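You operate a simulated robot arm through the tools that you are given. There is no shell and no other tool. Be economical: measure what you need, move in short steps, check, and stop when the job is done.

The job below is to be done with a simulated robot arm. You get a single attempt, and the scene is never put back.

JOB
Put the blue padlock from the top of the steel bench on the tape roll and the green padlock in the grey tin there. Put one of the bolts from the top of the steel bench on top of the carton there. Any order will do. Set down upright: bolt.
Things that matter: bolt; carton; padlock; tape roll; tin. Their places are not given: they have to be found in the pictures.

It is judged by the outcome, as a careful person would: the job done as asked, and still so three seconds after it is handed in. It fails if anything else is knocked over, pushed out of place, dropped, spilled or broken.

ROBOT AND FRAMES
A 6-joint arm with a two-finger parallel gripper, fixed in place. Base frame: the origin is at the foot of the arm, x ahead of it, y to its left, z up; the work surface is at about z = 0.8. Readings come in m, degrees, newtons and seconds.
With the tool pointing down near the work surface it reaches from about 0.34 to 0.76 m from the base axis. Its first joint turns from -66.0 to 66.0 degrees. Payload 2.45 kg.
The tool frame sits at the grasp point between the pads (the TCP): z along the fingers, y along the line on which they close. The tips reach 0.024 m beyond it. Largest opening 0.068 m; finger width 0.017, thickness 0.01; the body of the gripper, 0.04 by 0.07 m, starts 0.041 m behind the TCP.
Orientation is that of the tool frame in the base frame, as [roll, pitch, yaw] about the fixed x, y, z axes, in that order (R = Rz(yaw) Ry(pitch) Rx(roll)). With the fingers straight down and closing along the base's y, the tool's x points along the base's -x, its y along +y and its z along -z.

CONTROLS
- The arm moves only by the tool drive_tool. Its argument "rows" is one flat list of numbers, 6 for each row, row after row: the shift along the tool's x, y, z in units of 200 mm (1.0 is 200 mm), then the turn, a rotation vector about the tool's x, y, z in units of 60 degrees (1.0 is 60 degrees). In form: [dx, dy, dz, ax, ay, az, dx, dy, dz, ax, ay, az, ...]. A call has 1 to 8 rows; each row is the pose to reach, as a shift and turn from the pose commanded when the call began, along the tool's axes at that moment. "jaw" is the finger opening in m, from 0 to 0.068, set as the call begins (left out, the last holds). A call with a number of a shift or a turn outside -1 to 1 is refused whole. Each row takes 0.2 s and may step no farther than 0.05 m and 8.6 degrees from the row before; otherwise, or with a gripper value out of range, the whole call is refused. Where a pose cannot be reached the arm comes as near as it can. A force on the tool above 40 N (or 10 N above the force at the start of the call, whichever is more), or a blocked arm, ends the call early, and 0.2 s more pass. Each finger travels about 0.108 m/s and halts on what it meets, pressing with about 38 N; the grip force reading is that of the motor and also rises with nothing between the fingers. The clock runs only during rows and for 0.2 s after the last one: add rows that repeat a pose to give the fingers time. The reply holds the time, the measured pose of the TCP, the force on the tool along the base axes, the opening and the grip force, in the units named above and with some noise, with the torque about the TCP (base axes, N m) and any sound that the robot's microphone picked up.
- Cameras (640 x 400 px; columns grow to the right, rows downward): "scene" is fixed at [0.1713, 0.431, 1.444]; the picture's right is [-0.61, -0.79, 0.00], its down [-0.60, 0.46, -0.65] and it looks along [0.52, -0.40, -0.76] (base axes); focal length 360 px, centre (320, 200). "wrist" rides on the gripper at [0.084, 0.011, -0.075] in the tool frame; the picture's right is [-0.13, 0.99, 0.00], its down [-0.60, -0.08, -0.79] and it looks along [-0.79, -0.10, 0.61] (tool axes); focal length 251 px, centre (320, 200).
- get_image(camera): a new picture of that camera. The clock stands still meanwhile.
- locate(camera, pixels): there is no depth. For up to 12 entries [column, row, z] of the newest picture of that camera ("zoom" is the newest enlarged one), the place [x, y] in the base frame at which the ray of that pixel passes the height z, good to about 0.003 m. The clock stands still meanwhile.
- close_up(camera, box): a new picture of the part [left, top, right, bottom] of that camera's present view, enlarged. The clock stands still meanwhile.
- hand_in(): hands the job in; it is judged then, once.

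Keep the steps short. Do not move on a guess: measure, check each grasp and each placing, and mend mistakes. In all there are 80 turns and 38 pictures (those below and enlarged ones count). Leave the gripper open and the arm clear of the work at the hand-in unless told otherwise, and finish with a single line.

The tools are called after "Call:" as a command line: name --argument value ..., lists and objects as JSON in quotes. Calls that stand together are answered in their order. drive_tool: Moves the arm, as the interface text tells. Its arguments: {"type":"object","properties":{"rows":{"type":"array"},"jaw":{"type":"number"}},"required":["rows"]} The other tools are called the same way: get_image (camera) takes a picture; locate (camera, pixels) gives the place at which the rays of pixels pass given heights; close_up (camera, box) takes an enlarged picture of a part of a camera's view; hand_in () hands the job in.

At the start:

```text
time_s: 0.0
eef_pos: [0.438, 0.0707, 1.0871]
tool_rot: [179.9, 0.0, -180.0]
force: [-0.2, 0.6, 0.6]
ft_torque: [-0.02, 0.02, 0.03]
opening: 0.0679
gripper_force: 0.0
```

scene: 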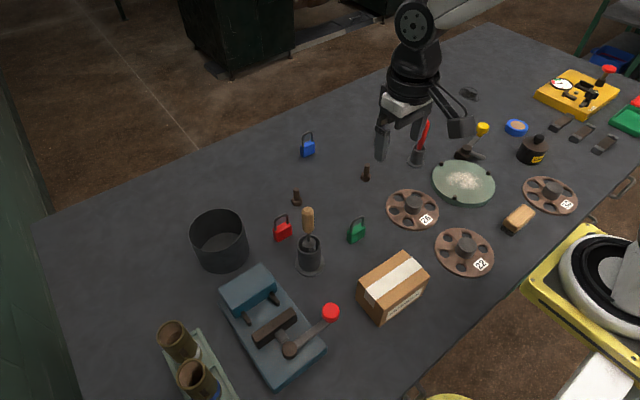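
wrist: 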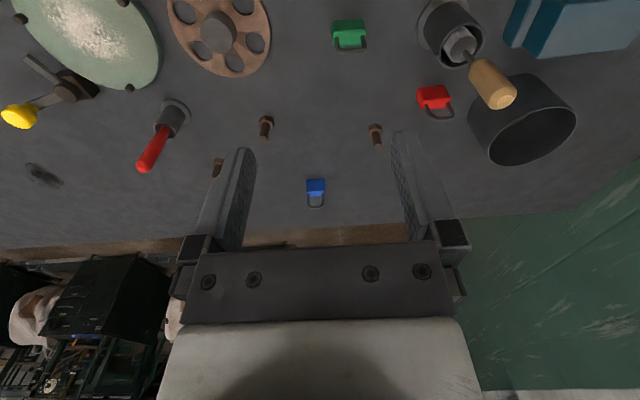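

I see the blue padlock near scene (307,147), the green one at (356,231), bolts at (296,197) and (366,173), the carton at (392,287), a dark tin at (219,240), and a blue ring at (516,127) that may be the tape roll. I'll enlarge these areas to check them.

Call:
close_up --camera "scene" --box '[180, 120, 440, 283]'

Call:
close_up --camera "scene" --box '[440, 70, 640, 195]'

```text
2.45 times, centred on (310, 202) of scene
```

zoom: 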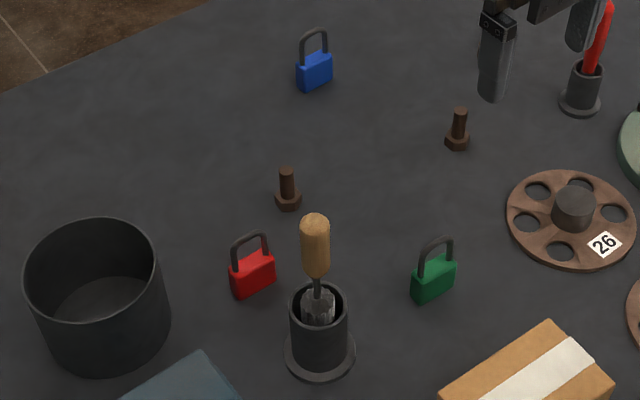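

```text
3.20 times, centred on (540, 132) of scene
```

zoom: 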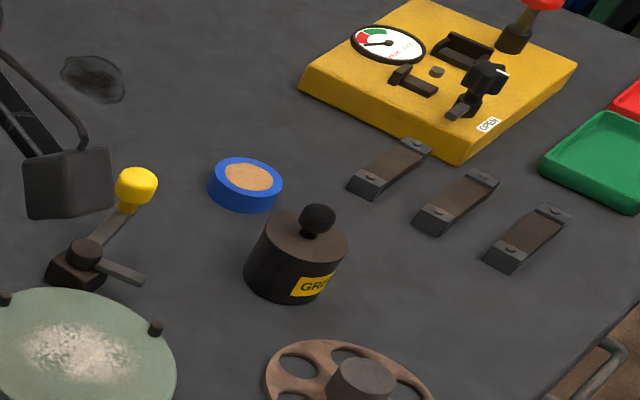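

Everything named is visible. Next I'll get positions with scene pixels, at the table height (0.80) and at likely top heights.

Call:
locate --camera "scene" --pixels '[[307, 155, 0.8], [307, 147, 0.82], [356, 240, 0.8], [366, 180, 0.8], [297, 205, 0.8], [505, 128, 0.82], [528, 128, 0.82], [517, 125, 0.82], [517, 135, 0.8], [191, 228, 0.88], [247, 228, 0.88], [222, 271, 0.8]]'

Call:
locate --camera "scene" --pixels '[[376, 321, 0.8], [358, 287, 0.86], [402, 253, 0.86], [428, 275, 0.86], [381, 307, 0.86], [427, 291, 0.8], [358, 287, 0.84], [402, 253, 0.84], [428, 275, 0.84], [381, 307, 0.84]]'

Call:
get_image --camera "wrist"

```text
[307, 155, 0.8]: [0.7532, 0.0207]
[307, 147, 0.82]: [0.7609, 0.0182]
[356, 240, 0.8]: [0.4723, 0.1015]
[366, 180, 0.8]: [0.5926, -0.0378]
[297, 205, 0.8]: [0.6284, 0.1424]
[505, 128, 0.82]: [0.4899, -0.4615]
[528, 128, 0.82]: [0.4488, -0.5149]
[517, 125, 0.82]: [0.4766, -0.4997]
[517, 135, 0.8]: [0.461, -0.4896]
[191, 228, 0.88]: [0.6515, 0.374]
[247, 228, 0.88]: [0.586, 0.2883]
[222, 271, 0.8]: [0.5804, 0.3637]
```

```text
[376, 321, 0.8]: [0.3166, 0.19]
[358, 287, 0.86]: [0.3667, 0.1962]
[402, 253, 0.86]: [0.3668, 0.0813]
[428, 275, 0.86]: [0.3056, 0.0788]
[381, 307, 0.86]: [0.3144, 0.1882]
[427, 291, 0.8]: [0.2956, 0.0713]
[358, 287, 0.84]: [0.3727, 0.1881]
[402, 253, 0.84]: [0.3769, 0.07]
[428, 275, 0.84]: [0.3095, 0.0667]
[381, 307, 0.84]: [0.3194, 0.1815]
```

```text
33 pictures are left
```

wrist: 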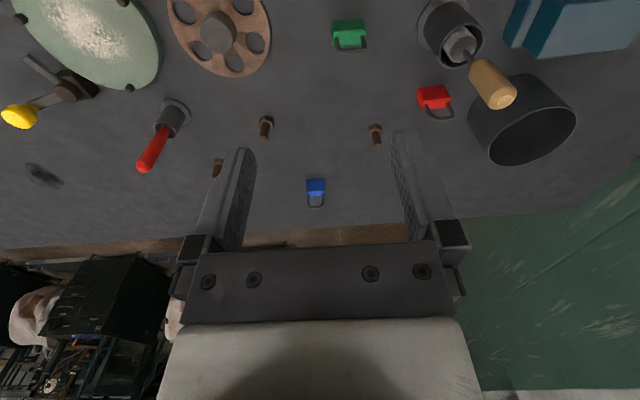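

The wrist view is upside down: its top is nearer the base. I'll enlarge the carton and tin in the scene view to measure their heights. I'll also enlarge the bolt and padlocks in the wrist view to see how they are turned.

Call:
close_up --camera "scene" --box '[170, 190, 450, 365]'

Call:
close_up --camera "wrist" --box '[240, 0, 480, 220]'

```text
2.29 times, centred on (310, 278) of scene
```

zoom: 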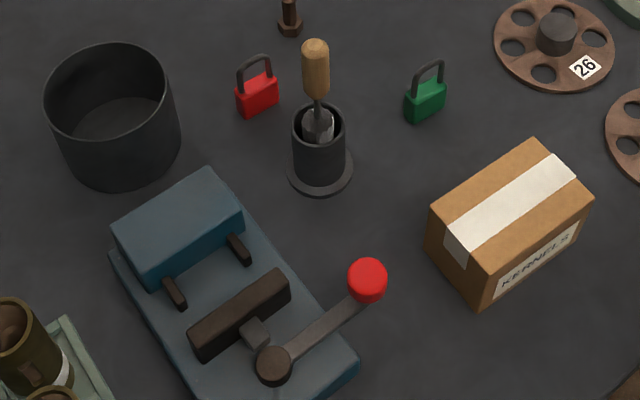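

```text
1.82 times, centred on (360, 110) of wrist
```

zoom: 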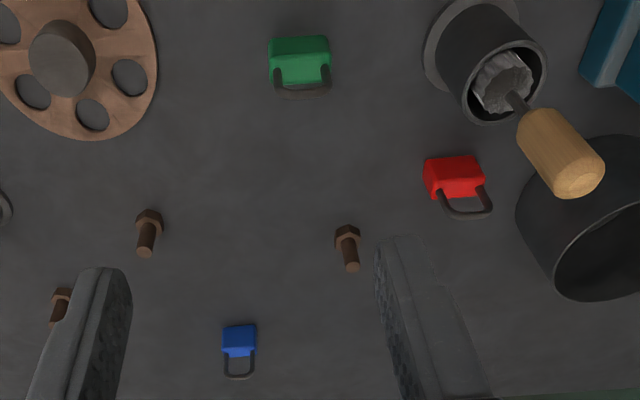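

I'll measure the carton corners, the tin rim and the padlocks' ends.

Call:
locate --camera "scene" --pixels '[[379, 326, 0.8], [381, 307, 0.85], [357, 298.5, 0.8], [358, 281, 0.85], [427, 293, 0.8], [429.9, 276, 0.85], [404, 251.7, 0.85], [191, 231, 0.88], [245.5, 224, 0.88], [225, 209, 0.88], [215, 247, 0.88], [222, 272.5, 0.8]]'

Call:
locate --camera "zoom" --pixels '[[224, 326, 0.8], [254, 324, 0.8], [222, 355, 0.835], [256, 355, 0.835], [270, 40, 0.8], [327, 38, 0.8], [271, 60, 0.835], [330, 58, 0.835], [150, 215, 0.8], [145, 253, 0.85], [348, 230, 0.8], [352, 267, 0.85]]'

```text
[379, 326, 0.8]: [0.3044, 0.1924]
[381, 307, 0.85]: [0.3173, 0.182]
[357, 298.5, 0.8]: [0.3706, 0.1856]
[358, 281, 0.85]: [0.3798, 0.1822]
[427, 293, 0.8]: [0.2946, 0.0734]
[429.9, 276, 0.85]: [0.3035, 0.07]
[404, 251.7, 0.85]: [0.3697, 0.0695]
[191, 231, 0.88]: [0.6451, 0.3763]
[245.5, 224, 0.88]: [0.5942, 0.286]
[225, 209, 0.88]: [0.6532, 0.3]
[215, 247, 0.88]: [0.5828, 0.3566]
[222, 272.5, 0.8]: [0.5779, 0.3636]
```

```text
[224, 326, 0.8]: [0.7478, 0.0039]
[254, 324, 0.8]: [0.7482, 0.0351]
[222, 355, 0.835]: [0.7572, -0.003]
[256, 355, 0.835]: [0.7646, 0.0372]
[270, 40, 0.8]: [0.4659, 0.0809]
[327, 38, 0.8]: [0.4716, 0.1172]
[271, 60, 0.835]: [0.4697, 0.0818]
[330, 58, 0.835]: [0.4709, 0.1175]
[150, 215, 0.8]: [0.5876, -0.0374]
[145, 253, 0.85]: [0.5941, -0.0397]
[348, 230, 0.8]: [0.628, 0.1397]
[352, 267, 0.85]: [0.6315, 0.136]
```

The carton top is at about z 0.868 with its centre near (0.337, 0.13). The tin is centred near (0.615, 0.335) with its rim at about 0.885. Blue padlock: about (0.757, 0.018). Green padlock: about (0.473, 0.10).

I'll do the blue padlock first, moving towards it at height in free air.

Call:
drive_tool --rows '[-0.175, -0.035, 0.09, 0, 0, 0, -0.35, -0.07, 0.18, 0, 0, 0, -0.525, -0.105, 0.27, 0, 0, 0, -0.7, -0.14, 0.36, 0, 0, 0, -0.875, -0.175, 0.45, 0, 0, 0]' --jaw 0.068

```text
time_s: 1.2
eef_pos: [0.615, 0.0371, 0.9963]
tool_rot: [180.0, 0.0, -180.0]
force: [0.2, -0.3, 0.2]
ft_torque: [-0.02, 0.01, 0.01]
opening: 0.0681
gripper_force: 0.1
```

Now at (0.615, 0.037, 0.996). I'll go on to about (0.735, 0.018, 0.93), still above the 0.867 shackle, and look.

Call:
drive_tool --rows '[-0.2, -0.03, 0.08, 0, 0, 0, -0.4, -0.06, 0.2, 0, 0, 0, -0.6, -0.095, 0.33, 0, 0, 0, -0.6, -0.095, 0.33, 0, 0, 0]'

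Call:
get_image --camera "wrist"

```text
time_s: 2.2
eef_pos: [0.7321, 0.0135, 0.9305]
tool_rot: [-180.0, -0.1, -180.0]
force: [-0.4, -0.3, -0.1]
ft_torque: [0.01, -0.01, -0.04]
opening: 0.0678
gripper_force: 0.1
```

```text
30 pictures are left
```

wrist: 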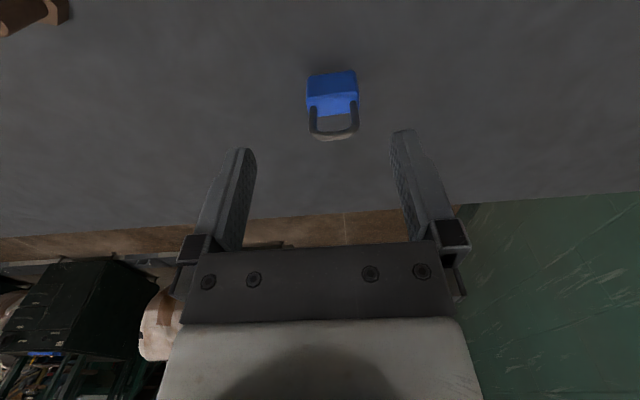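

Call:
close_up --camera "wrist" --box '[272, 50, 392, 150]'

```text
4.00 times, centred on (332, 100) of wrist
```

zoom: 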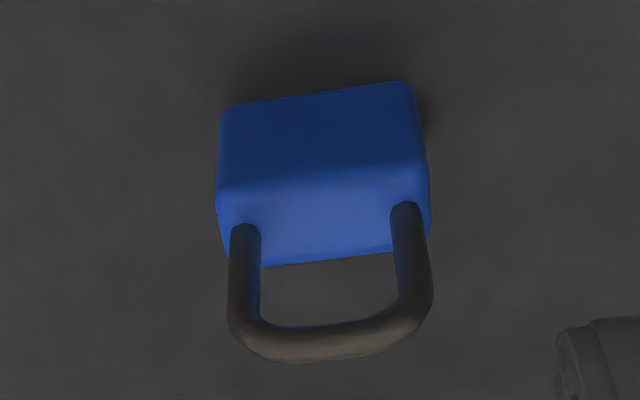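

The padlock stands upright and is turned slightly. I'll locate its corners at the bottom and top of the body.

Call:
locate --camera "zoom" --pixels '[[226, 105, 0.8], [408, 83, 0.8], [218, 188, 0.83], [428, 168, 0.83], [232, 265, 0.83], [426, 247, 0.83], [218, 188, 0.825], [428, 168, 0.825], [330, 355, 0.855], [330, 355, 0.865], [330, 330, 0.855]]'

```text
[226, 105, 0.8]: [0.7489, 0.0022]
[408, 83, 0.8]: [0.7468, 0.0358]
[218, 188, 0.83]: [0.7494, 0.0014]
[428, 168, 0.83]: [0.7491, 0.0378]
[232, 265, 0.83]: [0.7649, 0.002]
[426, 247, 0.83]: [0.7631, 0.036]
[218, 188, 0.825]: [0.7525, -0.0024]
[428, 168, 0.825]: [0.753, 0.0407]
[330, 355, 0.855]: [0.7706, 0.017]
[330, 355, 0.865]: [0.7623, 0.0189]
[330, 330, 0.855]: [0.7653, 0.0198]
```

The body spans x 0.748–0.764 and y 0.001–0.037, with its top at about 0.83 and the shackle top at about 0.862. It has no real yaw, so the default orientation grips across its width. I'll centre over (0.756, 0.019) and go down to z of about 0.875.

Call:
drive_tool --rows '[-0.11, 0.013, 0, 0, 0, 0, -0.113, 0.013, 0.14, 0, 0, 0, -0.113, 0.013, 0.28, 0, 0, 0, -0.113, 0.013, 0.28, 0, 0, 0]'

Call:
close_up --camera "wrist" --box '[180, 80, 460, 255]'

```text
time_s: 3.2
eef_pos: [0.7551, 0.0209, 0.8779]
tool_rot: [-180.0, 0.0, 180.0]
force: [-0.4, -0.3, 0.0]
ft_torque: [-0.02, 0.0, -0.01]
opening: 0.0682
gripper_force: 0.0
```

```text
2.29 times, centred on (320, 168) of wrist
```

zoom: 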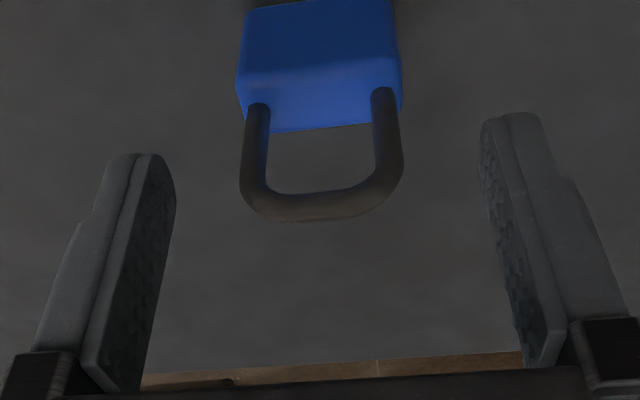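

The padlock sits centrally between the fingers. I'll go straight down 42 mm to z of about 0.833, leaving the tips about 9 mm above the table.

Call:
drive_tool --rows '[0, 0, 0.08, 0, 0, 0, 0, 0, 0.16, 0, 0, 0, 0, 0, 0.21, 0, 0, 0, 0, 0, 0.21, 0, 0, 0]'

Call:
close_up --camera "wrist" --box '[180, 80, 460, 255]'

```text
time_s: 4.2
eef_pos: [0.755, 0.0207, 0.8338]
tool_rot: [180.0, 0.0, 180.0]
force: [0.4, -0.5, 0.2]
ft_torque: [0.0, 0.01, 0.01]
opening: 0.068
gripper_force: 0.2
```

```text
2.29 times, centred on (320, 168) of wrist
```

zoom: 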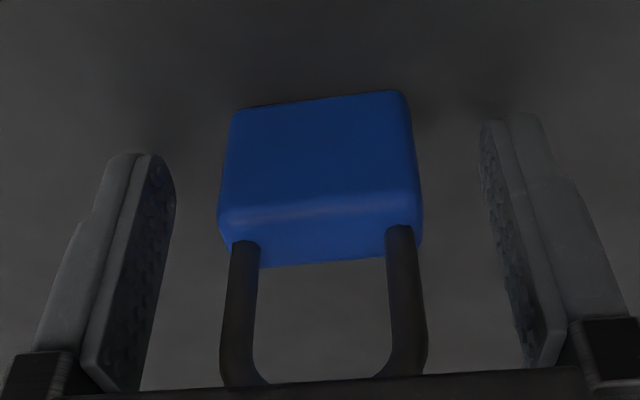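

The body lies between the pads with the tips beside it. Closing.

Call:
drive_tool --rows '[0, 0, 0, 0, 0, 0, 0, 0, 0, 0, 0, 0, 0, 0, 0, 0, 0, 0]' --jaw 0.02

```text
time_s: 5.0
eef_pos: [0.7542, 0.0206, 0.8339]
tool_rot: [-180.0, 0.0, 180.0]
force: [-0.8, -0.2, -0.4]
ft_torque: [0.01, -0.01, -0.02]
opening: 0.0393
gripper_force: 37.7
```

The fingers stopped at 0.039 m with 38 N, so the padlock is gripped. I'll lift it straight up 120 mm.

Call:
drive_tool --rows '[0, 0, -0.1, 0, 0, 0, 0, 0, -0.3, 0, 0, 0, 0, 0, -0.5, 0, 0, 0, 0, 0, -0.7, 0, 0, 0, 0, 0, -0.85, 0, 0, 0]'

Call:
get_image --camera "scene"

```text
time_s: 6.2
eef_pos: [0.7711, 0.0185, 1.0054]
tool_rot: [179.9, -0.1, 180.0]
force: [-0.1, 0.0, -0.9]
ft_torque: [0.02, 0.02, 0.02]
opening: 0.0395
gripper_force: 38.4
out of reach, approached as far as the arm can: row 2, 3, 4, 5
```

```text
26 pictures are left
```

scene: 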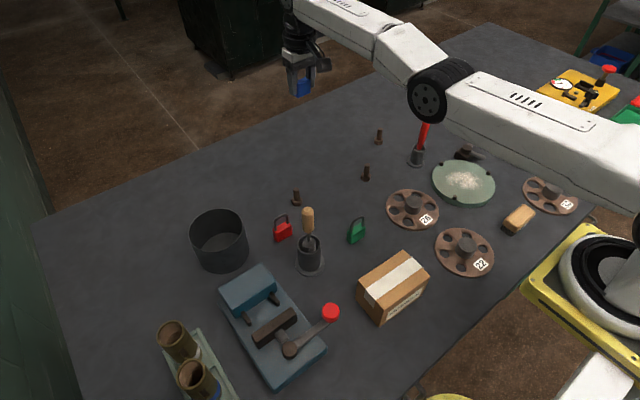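

The padlock is held and the rest of the scene is undisturbed. I'll retract and swing towards the tape roll at about z 1.03.

Call:
drive_tool --rows '[0.165, -0.12, -0.03, 0, 0, 0, 0.33, -0.24, -0.06, 0, 0, 0, 0.495, -0.36, -0.09, 0, 0, 0, 0.66, -0.48, -0.12, 0, 0, 0, 0.825, -0.6, -0.15, 0, 0, 0]'

```text
time_s: 7.4
eef_pos: [0.7682, -0.0356, 1.0329]
tool_rot: [179.9, -0.2, 179.9]
force: [0.5, -0.2, -0.5]
ft_torque: [-0.01, 0.03, -0.02]
opening: 0.0393
gripper_force: 38.1
out of reach, approached as far as the arm can: row 1, 2, 3, 4, 5
```

The arm hardly moved in x or y and reports the pose as out of reach. I'll try a small pure retraction along x.

Call:
drive_tool --rows '[0.1, 0, 0, 0, 0, 0, 0.2, 0, 0, 0, 0, 0]'

```text
time_s: 8.0
eef_pos: [0.7672, -0.0367, 1.0332]
tool_rot: [180.0, 0.0, 180.0]
force: [-0.6, -0.2, -1.2]
ft_torque: [0.0, -0.04, -0.02]
opening: 0.0393
gripper_force: 38.0
out of reach, approached as far as the arm can: row 1, 2
```

It's still stuck, probably with the elbow nearly straight. Lower poses did work earlier, so I'll go down 80 mm. The padlock underside stays at about 0.92, well clear.

Call:
drive_tool --rows '[0, 0, 0.1, 0, 0, 0, 0, 0, 0.2, 0, 0, 0, 0, 0, 0.3, 0, 0, 0, 0, 0, 0.4, 0, 0, 0]'

```text
time_s: 9.0
eef_pos: [0.769, -0.0394, 0.9525]
tool_rot: [180.0, 0.0, 180.0]
force: [-0.4, 1.0, -1.2]
ft_torque: [0.01, 0.0, 0.0]
opening: 0.0393
gripper_force: 38.1
```

That pose was reached. Now I'll retract along x at this height.

Call:
drive_tool --rows '[0.1, 0, 0, 0, 0, 0, 0.25, 0, 0, 0, 0, 0, 0.45, 0, 0, 0, 0, 0, 0.65, 0, 0, 0, 0, 0]'

```text
time_s: 10.0
eef_pos: [0.7694, -0.0389, 0.9531]
tool_rot: [180.0, 0.0, 179.9]
force: [0.5, 0.3, -1.3]
ft_torque: [0.02, 0.03, 0.02]
opening: 0.0394
gripper_force: 38.3
out of reach, approached as far as the arm can: row 1, 2, 3, 4
```

It still won't retract. I'll look at the arm.

Call:
get_image --camera "scene"

```text
25 pictures are left
```

scene: 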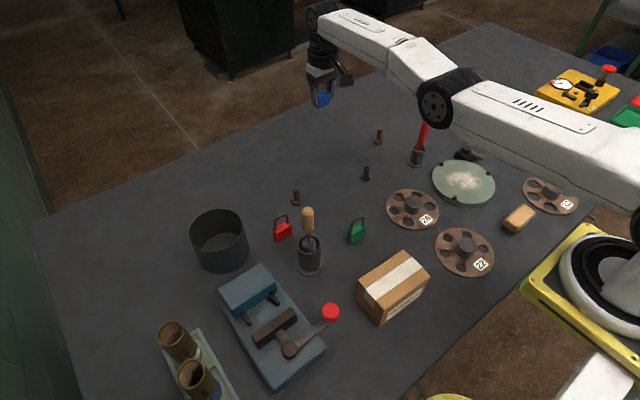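

The arm is almost straight, and leaving that position takes a big elbow change for a small retraction. I'll try very small retraction steps.

Call:
drive_tool --rows '[0.003, 0, 0, 0, 0, 0, 0.006, 0, 0, 0, 0, 0, 0.01, 0, 0, 0, 0, 0, 0.015, 0, 0, 0, 0, 0, 0.025, 0, 0, 0, 0, 0, 0.04, 0, 0, 0, 0, 0, 0.06, 0, 0, 0, 0, 0, 0.09, 0, 0, 0, 0, 0]'

```text
time_s: 11.8
eef_pos: [0.7564, -0.035, 0.9515]
tool_rot: [-180.0, -0.1, -180.0]
force: [0.2, 0.3, -1.2]
ft_torque: [-0.02, -0.02, -0.01]
opening: 0.0394
gripper_force: 38.4
```

That works: x is now 0.756 and nothing was reported out of reach. I'll continue with growing steps.

Call:
drive_tool --rows '[0.04, 0, 0, 0, 0, 0, 0.09, 0, 0, 0, 0, 0, 0.16, 0, 0, 0, 0, 0, 0.25, 0, -0.03, 0, 0, 0, 0.36, 0, -0.08, 0, 0, 0, 0.5, 0, -0.15, 0, 0, 0, 0.65, 0, -0.22, 0, 0, 0, 0.8, 0, -0.3, 0, 0, 0]'

```text
time_s: 13.6
eef_pos: [0.5967, -0.0332, 1.012]
tool_rot: [-180.0, 0.0, -180.0]
force: [0.0, -1.0, -1.1]
ft_torque: [0.01, 0.03, 0.01]
opening: 0.0393
gripper_force: 38.2
```

The arm is free now. I'll swing towards the tape roll at z 1.01, with the padlock bottom at about 0.98, above everything.

Call:
drive_tool --rows '[0.1, -0.19, 0, 0, 0, 0, 0.2, -0.38, 0, 0, 0, 0, 0.3, -0.57, 0, 0, 0, 0, 0.4, -0.76, 0, 0, 0, 0, 0.5, -0.95, 0, 0, 0, 0]'

Call:
drive_tool --rows '[0.02, -0.19, 0, 0, 0, 0, 0.04, -0.38, 0, 0, 0, 0, 0.06, -0.57, 0, 0, 0, 0, 0.08, -0.76, 0, 0, 0, 0, 0.1, -0.95, 0, 0, 0, 0]'

Call:
get_image --camera "wrist"

```text
time_s: 14.8
eef_pos: [0.4959, -0.225, 1.0104]
tool_rot: [-180.0, 0.0, -180.0]
force: [-0.2, -0.6, -0.4]
ft_torque: [-0.02, 0.02, 0.0]
opening: 0.0394
gripper_force: 37.8
```

```text
time_s: 16.0
eef_pos: [0.4761, -0.4149, 1.0102]
tool_rot: [-180.0, -0.1, 180.0]
force: [-0.3, 0.4, -1.8]
ft_torque: [0.03, -0.01, -0.01]
opening: 0.039
gripper_force: 38.3
```

```text
24 pictures are left
```

wrist: 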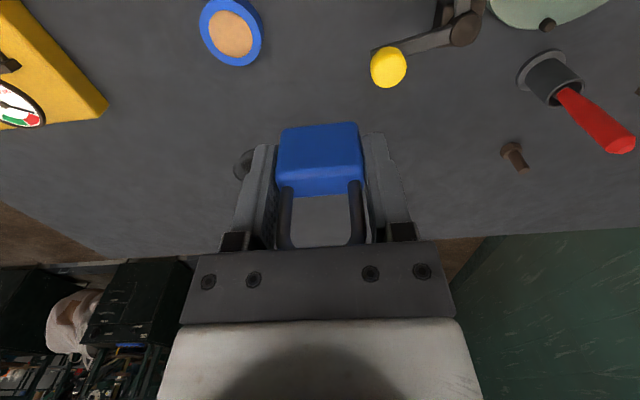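

The tape roll is at wrist (231, 32), so I'll locate its top face and outer edges. The padlock hangs straight in the jaw.

Call:
close_up --camera "wrist" --box '[170, 0, 298, 80]'

```text
5.00 times, centred on (234, 40) of wrist
```

zoom: 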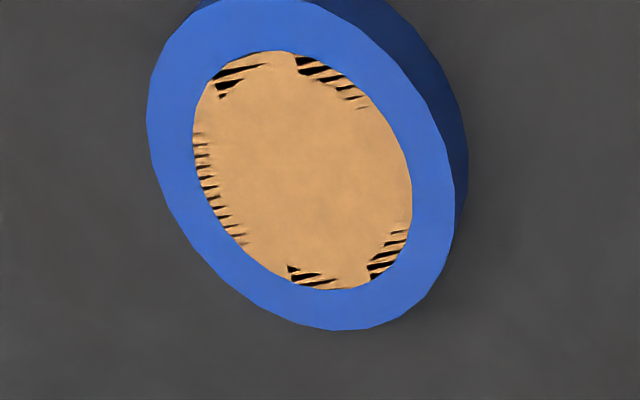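

Call:
locate --camera "zoom" --pixels '[[303, 168, 0.82], [303, 168, 0.825], [303, 168, 0.83], [148, 125, 0.825], [455, 205, 0.825], [345, 330, 0.825], [250, 3, 0.825]]'

Call:
locate --camera "scene" --pixels '[[516.6, 125.3, 0.82], [516.6, 125.3, 0.825], [516.6, 125.3, 0.83], [516.5, 136.3, 0.8]]'

```text
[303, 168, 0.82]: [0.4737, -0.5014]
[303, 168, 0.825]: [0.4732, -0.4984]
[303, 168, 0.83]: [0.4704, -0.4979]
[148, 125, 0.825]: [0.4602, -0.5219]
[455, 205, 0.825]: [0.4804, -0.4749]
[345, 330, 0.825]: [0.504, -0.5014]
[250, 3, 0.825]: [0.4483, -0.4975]
```

```text
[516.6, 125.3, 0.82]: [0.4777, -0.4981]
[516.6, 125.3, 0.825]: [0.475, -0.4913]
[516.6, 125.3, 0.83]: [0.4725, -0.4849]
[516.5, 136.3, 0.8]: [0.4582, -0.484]
```

The tape roll's centre is about (0.476, -0.499) with its top at about 0.822. The grease pot, the yellow lever and the panel are close by, so I'll check their positions against the gripper's camera.

Call:
locate --camera "scene" --pixels '[[531, 162, 0.8], [539, 139, 0.87], [539, 139, 0.85], [539, 135, 0.88], [482, 129, 0.86], [482, 129, 0.88], [466, 156, 0.8], [580, 115, 0.83], [535, 98, 0.8], [470, 93, 0.8]]'

Call:
close_up --camera "scene" --box '[440, 70, 600, 190]'

```text
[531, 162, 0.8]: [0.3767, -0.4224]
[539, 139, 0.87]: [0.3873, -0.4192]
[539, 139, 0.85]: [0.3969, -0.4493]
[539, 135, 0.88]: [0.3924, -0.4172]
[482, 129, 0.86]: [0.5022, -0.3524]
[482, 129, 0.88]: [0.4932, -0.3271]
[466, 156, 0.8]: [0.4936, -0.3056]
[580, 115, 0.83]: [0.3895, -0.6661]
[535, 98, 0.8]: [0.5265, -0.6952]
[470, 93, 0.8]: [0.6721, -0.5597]
```

```text
3.33 times, centred on (520, 130) of scene
```

zoom: 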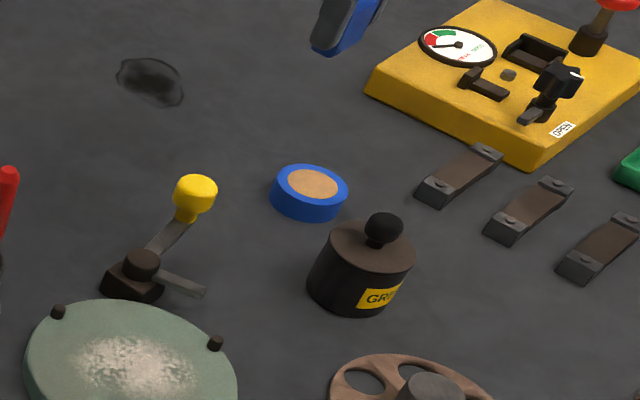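

The pot is at (0.397, -0.44), no higher than about 0.88, so the wrist camera at z of about 0.93 clears it. I'll move above the roll and come down to z of about 0.90.

Call:
drive_tool --rows '[0, -0.21, 0, 0, 0, 0, 0, -0.425, 0, 0, 0, 0, 0, -0.425, 0.2, 0, 0, 0, 0, -0.425, 0.4, 0, 0, 0, 0, -0.425, 0.55, 0, 0, 0, 0, -0.425, 0.55, 0, 0, 0]'

Call:
get_image --camera "wrist"

Call:
close_up --camera "scene" --box '[440, 70, 600, 190]'

```text
time_s: 17.4
eef_pos: [0.4784, -0.503, 0.9042]
tool_rot: [-180.0, 0.1, 180.0]
force: [-0.1, -0.1, -1.1]
ft_torque: [0.01, 0.02, -0.01]
opening: 0.0395
gripper_force: 37.9
```

```text
21 pictures are left
```

wrist: 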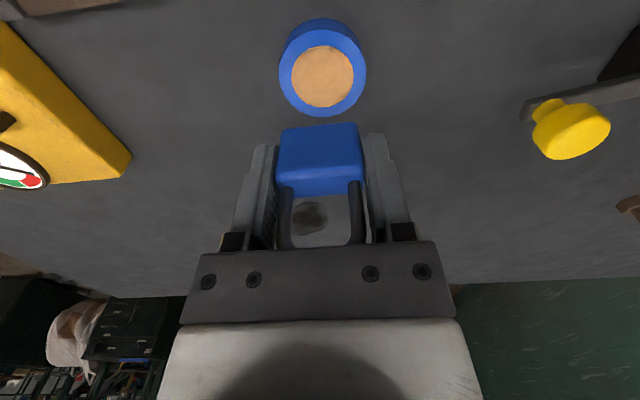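

```text
3.33 times, centred on (520, 130) of scene
```

zoom: 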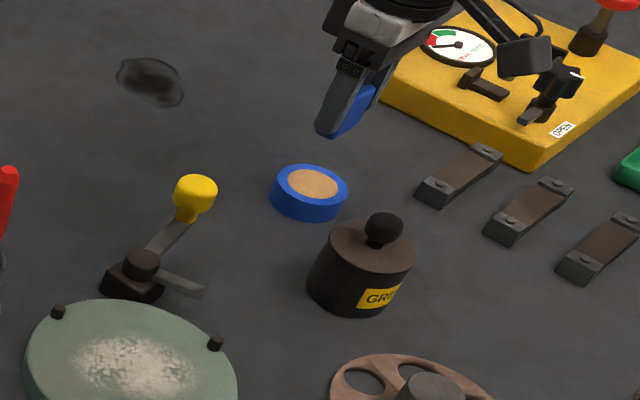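

The camera clears the pot. I'll locate the roll's top once more from here.

Call:
locate --camera "wrist" --pixels '[[323, 76, 0.82], [323, 76, 0.825], [280, 75, 0.822], [366, 73, 0.822], [326, 116, 0.822], [322, 77, 0.822]]'

```text
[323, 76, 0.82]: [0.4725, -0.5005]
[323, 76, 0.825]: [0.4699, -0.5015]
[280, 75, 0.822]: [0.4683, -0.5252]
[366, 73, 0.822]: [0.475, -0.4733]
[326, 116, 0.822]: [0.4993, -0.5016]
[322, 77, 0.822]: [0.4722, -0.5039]
```

The centre is (0.4725, -0.5005), about 3–4 mm nearer the base than the tool. I'll correct that and come down to z of about 0.860.

Call:
drive_tool --rows '[0.02, 0, 0.08, 0, 0, 0, 0.02, 0, 0.16, 0, 0, 0, 0.02, 0, 0.205, 0, 0, 0, 0.02, 0, 0.205, 0, 0, 0]'

Call:
close_up --camera "wrist" --box '[240, 60, 400, 180]'

```text
time_s: 18.4
eef_pos: [0.4728, -0.499, 0.8621]
tool_rot: [-179.9, 0.0, -180.0]
force: [0.5, -0.5, -0.5]
ft_torque: [0.01, 0.0, -0.01]
opening: 0.0395
gripper_force: 38.5
```

```text
3.33 times, centred on (320, 120) of wrist
```

zoom: 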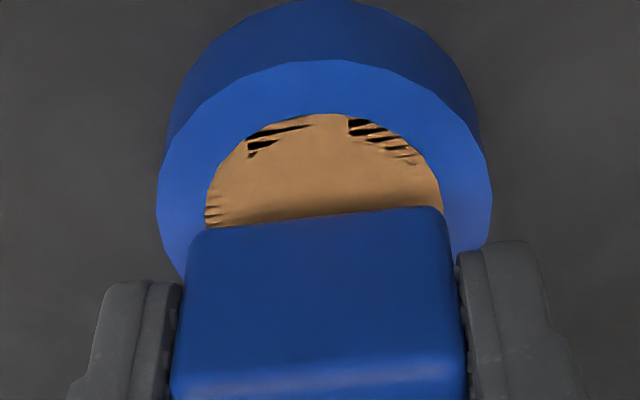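

The padlock is centred over the roll and a few mm above it. I'll go down 1 mm per row and watch the force.

Call:
drive_tool --rows '[0, 0, 0.005, 0, 0, 0, 0, 0, 0.01, 0, 0, 0, 0, 0, 0.015, 0, 0, 0]'

Call:
drive_tool --rows '[0, 0, 0.005, 0, 0, 0, 0, 0, 0.01, 0, 0, 0]'

```text
time_s: 19.2
eef_pos: [0.4743, -0.5004, 0.8587]
tool_rot: [-179.9, 0.0, 180.0]
force: [0.0, 0.3, -0.7]
ft_torque: [-0.04, 0.04, 0.03]
opening: 0.0395
gripper_force: 38.2
```

```text
time_s: 19.8
eef_pos: [0.4724, -0.4997, 0.8566]
tool_rot: [-180.0, 0.0, 180.0]
force: [-0.5, -0.2, -1.4]
ft_torque: [0.03, -0.01, 0.04]
opening: 0.0394
gripper_force: 38.2
```

No contact yet at z 0.857. I'll continue 1 mm at a time.

Call:
drive_tool --rows '[0, 0, 0.005, 0, 0, 0]'

Call:
drive_tool --rows '[0, 0, 0.005, 0, 0, 0]'

Call:
drive_tool --rows '[0, 0, 0.004, 0, 0, 0]'

```text
time_s: 20.2
eef_pos: [0.4729, -0.4994, 0.8566]
tool_rot: [179.9, 0.0, 180.0]
force: [-0.6, 0.2, -1.9]
ft_torque: [-0.02, 0.04, 0.0]
opening: 0.0394
gripper_force: 37.5
```

```text
time_s: 20.6
eef_pos: [0.4726, -0.5, 0.8545]
tool_rot: [179.9, 0.0, 180.0]
force: [0.7, 0.2, -2.0]
ft_torque: [-0.02, 0.01, 0.03]
opening: 0.0392
gripper_force: 37.5
```

```text
time_s: 21.0
eef_pos: [0.472, -0.4999, 0.8534]
tool_rot: [-180.0, -0.1, 179.9]
force: [0.5, 0.8, -0.8]
ft_torque: [0.03, 0.0, 0.03]
opening: 0.0392
gripper_force: 37.7
```

Call:
drive_tool --rows '[0, 0, 0.005, 0, 0, 0]'

Call:
close_up --camera "wrist" --box '[240, 60, 400, 180]'

```text
time_s: 21.4
eef_pos: [0.4733, -0.4991, 0.8528]
tool_rot: [180.0, -0.1, 180.0]
force: [-0.3, -0.4, 1.0]
ft_torque: [0.0, 0.03, -0.01]
opening: 0.0395
gripper_force: 38.0
```

```text
3.33 times, centred on (320, 120) of wrist
```

zoom: 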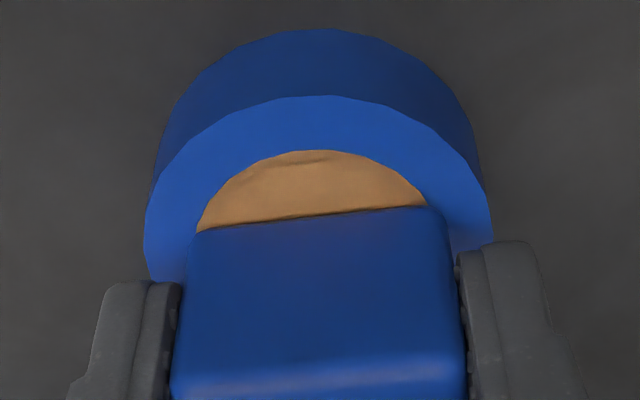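

A contact shadow shows, and the vertical force went from about -1.5 to +1.0. One more half-millimetre step will confirm contact.

Call:
drive_tool --rows '[0, 0, 0.003, 0, 0, 0]'

```text
time_s: 21.8
eef_pos: [0.4726, -0.4995, 0.8524]
tool_rot: [-179.8, 0.2, 180.0]
force: [-1.0, 2.6, 7.3]
ft_torque: [0.13, 0.02, -0.01]
opening: 0.0392
gripper_force: 37.5
```

Contact is clear at 7 N, so the padlock is resting on the roll. Opening the fingers.

Call:
drive_tool --rows '[0, 0, 0, 0, 0, 0, 0, 0, 0, 0, 0, 0, 0, 0, 0, 0, 0, 0]' --jaw 0.066

Call:
drive_tool --rows '[0, 0, -0.06, 0, 0, 0, 0, 0, -0.2, 0, 0, 0, 0, 0, -0.4, 0, 0, 0, 0, 0, -0.6, 0, 0, 0, 0, 0, -0.8, 0, 0, 0]'

Call:
get_image --camera "wrist"

```text
time_s: 22.6
eef_pos: [0.4738, -0.4994, 0.8517]
tool_rot: [180.0, -0.1, -179.9]
force: [-0.3, 0.1, 0.2]
ft_torque: [0.01, 0.01, -0.03]
opening: 0.0659
gripper_force: 0.1
```

```text
time_s: 23.8
eef_pos: [0.4752, -0.499, 1.0111]
tool_rot: [-180.0, 0.0, -180.0]
force: [0.2, -0.3, 0.5]
ft_torque: [0.0, -0.01, -0.01]
opening: 0.0662
gripper_force: 0.1
```

```text
17 pictures are left
```

wrist: 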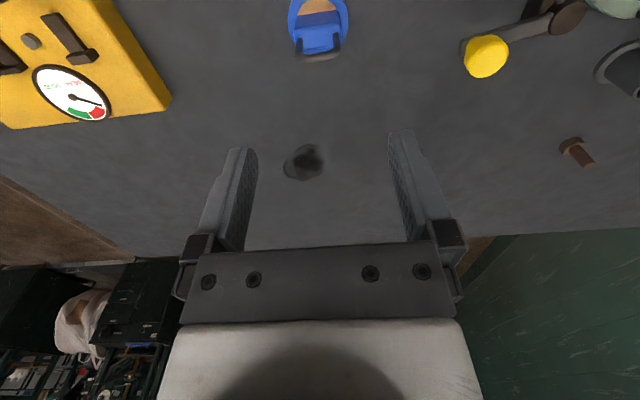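

The blue padlock stands on the roll. Next is the green padlock, so I'll move at z 1.01 to y of about 0.10.

Call:
drive_tool --rows '[0.02, 0.24, 0, 0, 0, 0, 0.04, 0.48, 0, 0, 0, 0, 0.06, 0.72, 0, 0, 0, 0, 0.08, 0.96, 0, 0, 0, 0]'

Call:
drive_tool --rows '[0, 0.24, 0, 0, 0, 0, 0, 0.48, 0, 0, 0, 0, 0, 0.72, 0, 0, 0, 0, 0, 0.96, 0, 0, 0, 0]'

Call:
drive_tool --rows '[0, 0.24, 0.05, 0, 0, 0, 0, 0.48, 0.15, 0, 0, 0, 0, 0.72, 0.25, 0, 0, 0, 0, 0.96, 0.35, 0, 0, 0, 0, 1.0, 0.4, 0, 0, 0]'

Call:
get_image --camera "wrist"

```text
time_s: 24.8
eef_pos: [0.4569, -0.3079, 1.0115]
tool_rot: [-180.0, -0.1, 180.0]
force: [0.2, -0.1, 0.3]
ft_torque: [0.0, 0.0, -0.01]
opening: 0.0658
gripper_force: 0.0
```

```text
time_s: 25.8
eef_pos: [0.4523, -0.1151, 1.0107]
tool_rot: [-180.0, -0.1, 180.0]
force: [-0.2, 0.3, -0.7]
ft_torque: [0.01, -0.02, 0.02]
opening: 0.0661
gripper_force: 0.0
```

```text
refused: row 2 steps farther than a row can; nothing moved
```

```text
16 pictures are left
```

wrist: 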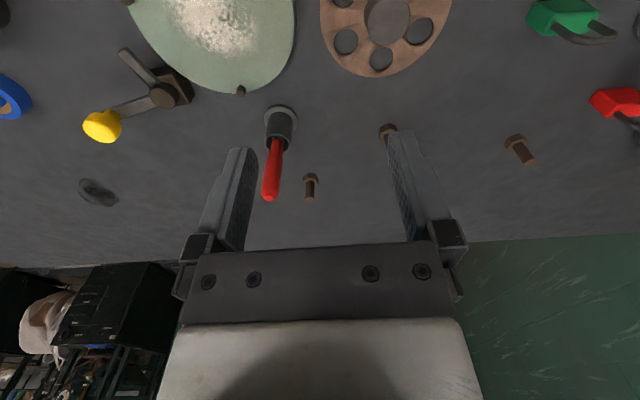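

The last move was refused for step size and nothing moved. I'll repeat it with smaller steps, ending at about (0.452, 0.10, 0.93).

Call:
drive_tool --rows '[0, 0.22, 0, 0, 0, 0, 0, 0.44, 0, 0, 0, 0, 0, 0.66, 0, 0, 0, 0, 0, 0.88, 0.08, 0, 0, 0, 0, 1.0, 0.24, 0, 0, 0, 0, 1.0, 0.4, 0, 0, 0, 0, 1.0, 0.4, 0, 0, 0]'

Call:
get_image --camera "wrist"

```text
time_s: 27.4
eef_pos: [0.4566, 0.0856, 0.9323]
tool_rot: [179.9, 0.0, 180.0]
force: [-0.9, -0.2, -0.3]
ft_torque: [0.0, 0.0, -0.02]
opening: 0.066
gripper_force: 0.1
```

```text
15 pictures are left
```

wrist: 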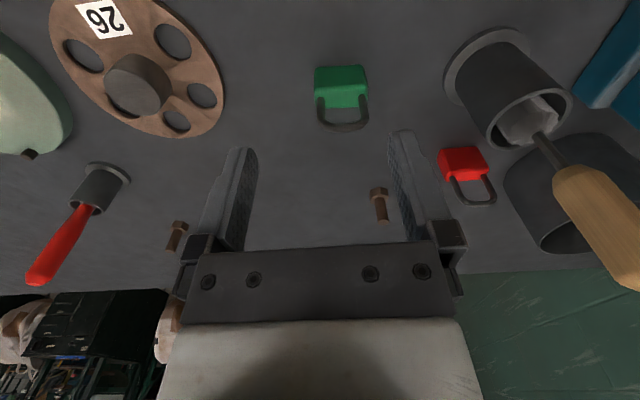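

Call:
locate --camera "wrist" --pixels '[[315, 68, 0.8], [365, 66, 0.8], [313, 87, 0.83], [369, 84, 0.83], [318, 108, 0.83], [367, 106, 0.83], [342, 130, 0.862]]'

```text
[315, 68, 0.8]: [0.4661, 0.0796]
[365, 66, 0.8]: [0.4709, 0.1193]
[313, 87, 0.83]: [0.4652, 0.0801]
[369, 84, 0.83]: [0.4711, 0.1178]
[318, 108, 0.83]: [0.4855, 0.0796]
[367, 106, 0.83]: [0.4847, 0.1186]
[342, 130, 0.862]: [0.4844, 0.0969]
```

Its centre is (0.4765, 0.099), nearly square to the tool. I'll centre over it and come down to z of about 0.875.

Call:
drive_tool --rows '[-0.107, 0.0725, 0, 0, 0, 0, -0.107, 0.0725, 0.14, 0, 0, 0, -0.107, 0.0725, 0.28, 0, 0, 0, -0.107, 0.0725, 0.28, 0, 0, 0]'

Call:
close_up --camera "wrist" --box '[180, 80, 460, 255]'

```text
time_s: 28.4
eef_pos: [0.4783, 0.0983, 0.8762]
tool_rot: [-180.0, 0.0, 180.0]
force: [-0.1, 0.5, -0.1]
ft_torque: [-0.03, -0.01, 0.0]
opening: 0.066
gripper_force: 0.0
```

```text
2.29 times, centred on (320, 168) of wrist
```

zoom: 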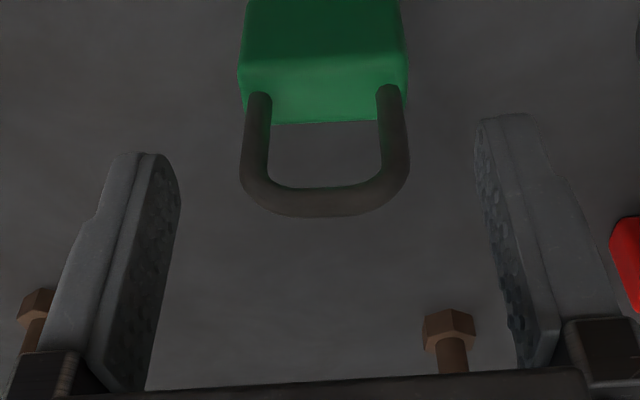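

The view matches the good blue approach. I'll go down 37 mm to z of about 0.838, gripping slightly higher so the gripper stays clear of the tin rim later, then close.

Call:
drive_tool --rows '[0, 0, 0.08, 0, 0, 0, 0, 0, 0.15, 0, 0, 0, 0, 0, 0.185, 0, 0, 0, 0, 0, 0.185, 0, 0, 0]'

Call:
drive_tool --rows '[0, 0, 0, 0, 0, 0, 0, 0, 0, 0, 0, 0, 0, 0, 0, 0, 0, 0]' --jaw 0.02

Call:
drive_tool --rows '[0, 0, -0.1, 0, 0, 0, 0, 0, -0.3, 0, 0, 0, 0, 0, -0.5, 0, 0, 0, 0, 0, -0.7, 0, 0, 0, 0, 0, -0.9, 0, 0, 0]'

Call:
get_image --camera "wrist"

```text
time_s: 29.4
eef_pos: [0.4794, 0.0991, 0.8381]
tool_rot: [-180.0, 0.0, -180.0]
force: [-0.2, -0.5, 1.0]
ft_torque: [0.01, -0.02, -0.02]
opening: 0.0659
gripper_force: 0.1
```

```text
time_s: 30.2
eef_pos: [0.4783, 0.0984, 0.8383]
tool_rot: [-179.9, 0.0, 179.9]
force: [0.2, -0.5, 0.4]
ft_torque: [-0.01, 0.0, -0.01]
opening: 0.0396
gripper_force: 38.3
```

```text
time_s: 31.4
eef_pos: [0.4784, 0.0966, 1.0195]
tool_rot: [-179.9, 0.0, -180.0]
force: [0.3, 0.4, -0.2]
ft_torque: [-0.01, -0.02, -0.03]
opening: 0.0395
gripper_force: 37.8
```

```text
13 pictures are left
```

wrist: 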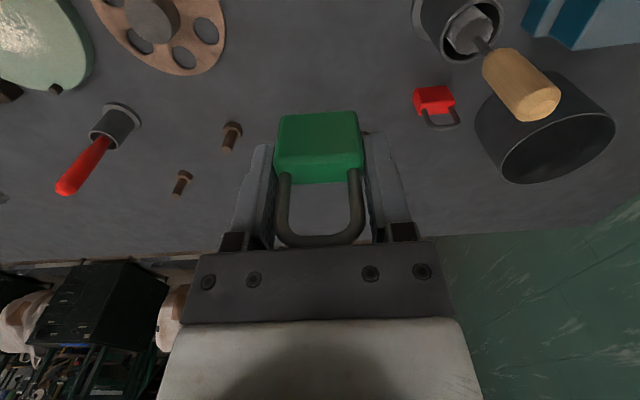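

The green padlock is held straight. The wooden handle near (0.50, 0.20) reaches about 0.96, so I'll go around it: out in x first, then across in y, at z of about 1.04.

Call:
drive_tool --rows '[-0.17, 0.066, -0.025, 0, 0, 0, -0.34, 0.132, -0.05, 0, 0, 0, -0.51, 0.2, -0.075, 0, 0, 0, -0.685, 0.265, -0.1, 0, 0, 0]'

Call:
drive_tool --rows '[0, 0.2, 0, 0, 0, 0, 0, 0.4, 0, 0, 0, 0, 0, 0.6, 0, 0, 0, 0, 0, 0.75, 0, 0, 0, 0, 0, 0.75, 0, 0, 0, 0]'

Call:
get_image --camera "wrist"

```text
time_s: 32.4
eef_pos: [0.6138, 0.1523, 1.0399]
tool_rot: [-179.9, 0.0, 180.0]
force: [-0.2, -0.3, -1.1]
ft_torque: [0.01, -0.01, 0.0]
opening: 0.0397
gripper_force: 37.8
```

```text
time_s: 33.6
eef_pos: [0.614, 0.3013, 1.0383]
tool_rot: [180.0, 0.0, 180.0]
force: [-0.6, -1.4, -0.1]
ft_torque: [-0.01, 0.01, -0.01]
opening: 0.0398
gripper_force: 37.7
```

```text
12 pictures are left
```

wrist: 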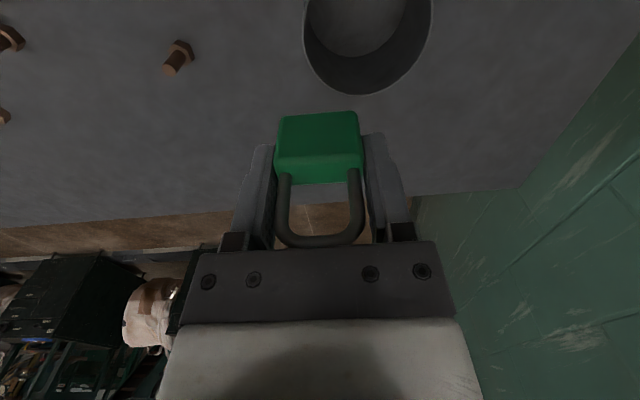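

The tin is at wrist (368, 35). I'll locate its rim edges at candidate heights from both cameras.

Call:
locate --camera "wrist" --pixels '[[358, 94, 0.88], [358, 94, 0.89], [304, 25, 0.88], [432, 5, 0.88], [304, 25, 0.89], [432, 5, 0.89], [367, 3, 0.88]]'

Call:
locate --camera "scene" --pixels '[[191, 233, 0.88], [247, 226, 0.88], [222, 208.5, 0.88], [216, 249, 0.88], [222, 208.5, 0.89], [216, 249, 0.89], [191, 233, 0.89], [247, 226, 0.89]]'

```text
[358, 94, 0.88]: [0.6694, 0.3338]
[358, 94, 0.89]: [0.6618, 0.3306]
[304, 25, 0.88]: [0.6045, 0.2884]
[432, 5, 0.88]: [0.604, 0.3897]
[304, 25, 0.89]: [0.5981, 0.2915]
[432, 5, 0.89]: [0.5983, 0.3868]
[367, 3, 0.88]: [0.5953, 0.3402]
```

```text
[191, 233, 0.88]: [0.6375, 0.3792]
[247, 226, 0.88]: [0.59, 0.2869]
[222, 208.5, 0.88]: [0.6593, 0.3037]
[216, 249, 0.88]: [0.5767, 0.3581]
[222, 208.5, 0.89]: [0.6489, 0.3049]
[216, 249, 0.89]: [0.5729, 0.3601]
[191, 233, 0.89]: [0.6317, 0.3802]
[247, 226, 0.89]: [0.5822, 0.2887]
```

The tin is centred at about (0.617, 0.335), radius about 0.05, rim at about 0.88. I'll centre over it and descend to z 0.93, where the padlock bottom is just above the rim.

Call:
drive_tool --rows '[-0.015, 0.1675, 0, 0, 0, 0, -0.015, 0.1675, 0.2, 0, 0, 0, -0.015, 0.1675, 0.4, 0, 0, 0, -0.015, 0.1675, 0.545, 0, 0, 0, -0.015, 0.1675, 0.545, 0, 0, 0]'

Call:
get_image --camera "wrist"

Call:
get_image --camera "scene"

```text
time_s: 34.8
eef_pos: [0.6182, 0.3332, 0.9274]
tool_rot: [-180.0, 0.1, 179.9]
force: [-0.1, 1.4, -1.1]
ft_torque: [0.01, -0.05, -0.01]
opening: 0.0394
gripper_force: 38.1
```

```text
11 pictures are left
```

wrist: 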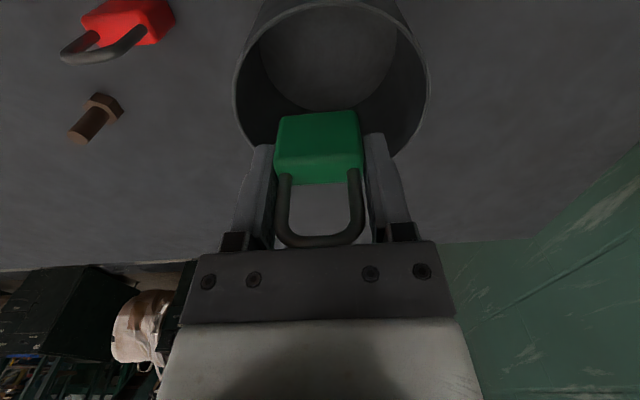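

```text
10 pictures are left
```

scene: 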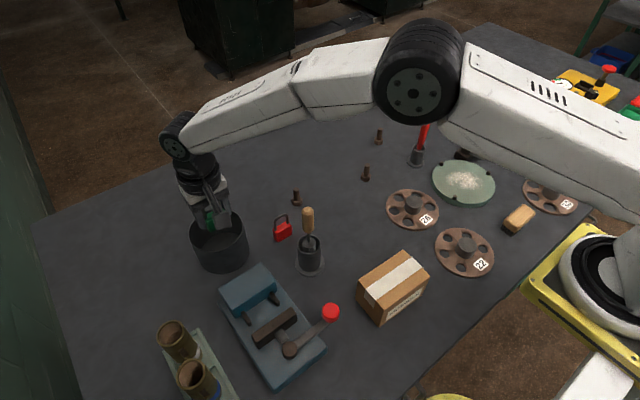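

Call:
locate --camera "wrist" --pixels '[[234, 90, 0.88], [429, 85, 0.88], [330, 1, 0.88], [395, 157, 0.88]]'

```text
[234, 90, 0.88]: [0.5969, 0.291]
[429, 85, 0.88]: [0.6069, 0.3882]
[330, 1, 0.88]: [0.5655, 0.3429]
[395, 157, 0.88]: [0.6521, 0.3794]
```

The tin centre works out to (0.618, 0.339), so I'll shift 4 mm in y. Then I'll lower 78 mm so the padlock bottom is about 1 cm above the tin floor.

Call:
drive_tool --rows '[0, 0.02, 0, 0, 0, 0, 0, 0.02, 0.1, 0, 0, 0, 0, 0.02, 0.2, 0, 0, 0, 0, 0.02, 0.3, 0, 0, 0, 0, 0.02, 0.38, 0, 0, 0, 0, 0.02, 0.38, 0, 0, 0]'

Call:
get_image --camera "wrist"

```text
time_s: 36.2
eef_pos: [0.6175, 0.3381, 0.8533]
tool_rot: [-180.0, 0.1, -180.0]
force: [-0.7, -0.7, -0.5]
ft_torque: [0.0, -0.01, 0.04]
opening: 0.0395
gripper_force: 38.2
```

```text
9 pictures are left
```

wrist: 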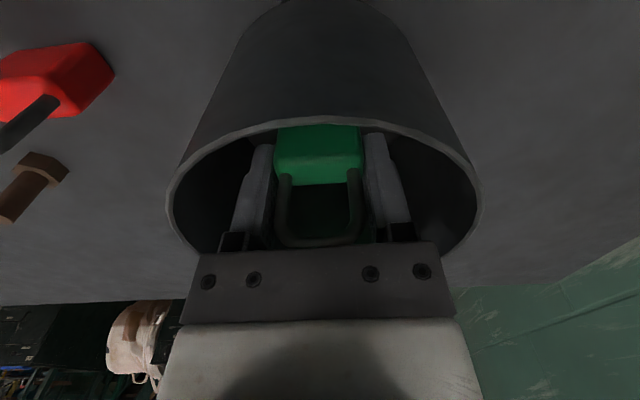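

The padlock and fingers are centred inside the tin. I'll keep lowering about 1.5–2 mm at a time and watch for contact.

Call:
drive_tool --rows '[0, 0, 0.01, 0, 0, 0, 0, 0, 0.02, 0, 0, 0, 0, 0, 0.03, 0, 0, 0]'

Call:
drive_tool --rows '[0, 0, 0.01, 0, 0, 0]'

Call:
drive_tool --rows '[0, 0, 0.007, 0, 0, 0]'

```text
time_s: 37.0
eef_pos: [0.6184, 0.3388, 0.8463]
tool_rot: [-180.0, 0.1, 179.9]
force: [0.5, 0.3, -1.2]
ft_torque: [0.01, 0.01, 0.0]
opening: 0.0394
gripper_force: 37.9
```

```text
time_s: 37.4
eef_pos: [0.6187, 0.338, 0.8444]
tool_rot: [180.0, 0.0, -180.0]
force: [0.5, 0.1, -1.0]
ft_torque: [0.02, 0.02, -0.02]
opening: 0.0393
gripper_force: 37.5
```

```text
time_s: 37.8
eef_pos: [0.6179, 0.3384, 0.8445]
tool_rot: [-180.0, 0.0, 180.0]
force: [0.4, -1.0, -1.4]
ft_torque: [-0.02, 0.01, 0.03]
opening: 0.0392
gripper_force: 38.1
```

Call:
drive_tool --rows '[0, 0, 0.005, 0, 0, 0]'

Call:
drive_tool --rows '[0, 0, 0.005, 0, 0, 0]'

Call:
drive_tool --rows '[0, 0, 0.004, 0, 0, 0]'

```text
time_s: 38.2
eef_pos: [0.6176, 0.3379, 0.8439]
tool_rot: [-179.9, 0.0, 180.0]
force: [-0.1, -0.4, -0.2]
ft_torque: [0.01, -0.03, 0.03]
opening: 0.039
gripper_force: 38.0
```

```text
time_s: 38.6
eef_pos: [0.6182, 0.3379, 0.8435]
tool_rot: [179.9, 0.2, 179.9]
force: [1.3, -2.6, 5.3]
ft_torque: [0.14, -0.21, -0.14]
opening: 0.0392
gripper_force: 37.9
```

```text
time_s: 39.0
eef_pos: [0.6195, 0.3384, 0.8436]
tool_rot: [179.8, 0.2, -180.0]
force: [0.4, -3.1, 14.1]
ft_torque: [0.3, -0.63, -0.12]
opening: 0.0395
gripper_force: 38.2
```

Contact at z 0.8435, which fits the padlock resting on the floor of the tin. I'll open only to 0.052 to stay off the tin walls.

Call:
drive_tool --rows '[0, 0, -0.004, 0, 0, 0, 0, 0, -0.004, 0, 0, 0, 0, 0, -0.004, 0, 0, 0]' --jaw 0.052

Call:
drive_tool --rows '[0, 0, -0.06, 0, 0, 0, 0, 0, -0.2, 0, 0, 0, 0, 0, -0.4, 0, 0, 0, 0, 0, -0.6, 0, 0, 0, 0, 0, -0.8, 0, 0, 0, 0, 0, -0.95, 0, 0, 0]'

Call:
close_up --camera "scene" --box '[160, 170, 320, 290]'

```text
time_s: 39.8
eef_pos: [0.6178, 0.3394, 0.844]
tool_rot: [180.0, 0.0, 179.9]
force: [4.6, -1.5, 14.2]
ft_torque: [0.25, -0.38, -0.17]
opening: 0.0521
gripper_force: 0.1
```

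```text
time_s: 41.2
eef_pos: [0.6176, 0.3379, 1.0333]
tool_rot: [-180.0, 0.0, -179.9]
force: [0.0, 0.3, 0.7]
ft_torque: [-0.01, -0.01, 0.01]
opening: 0.0519
gripper_force: 0.0
```

```text
3.33 times, centred on (240, 230) of scene
```

zoom: 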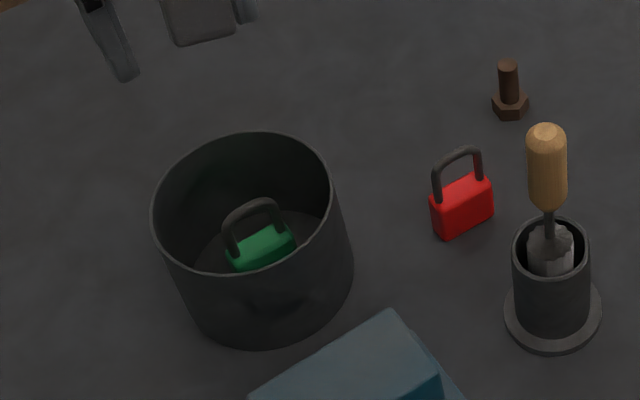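

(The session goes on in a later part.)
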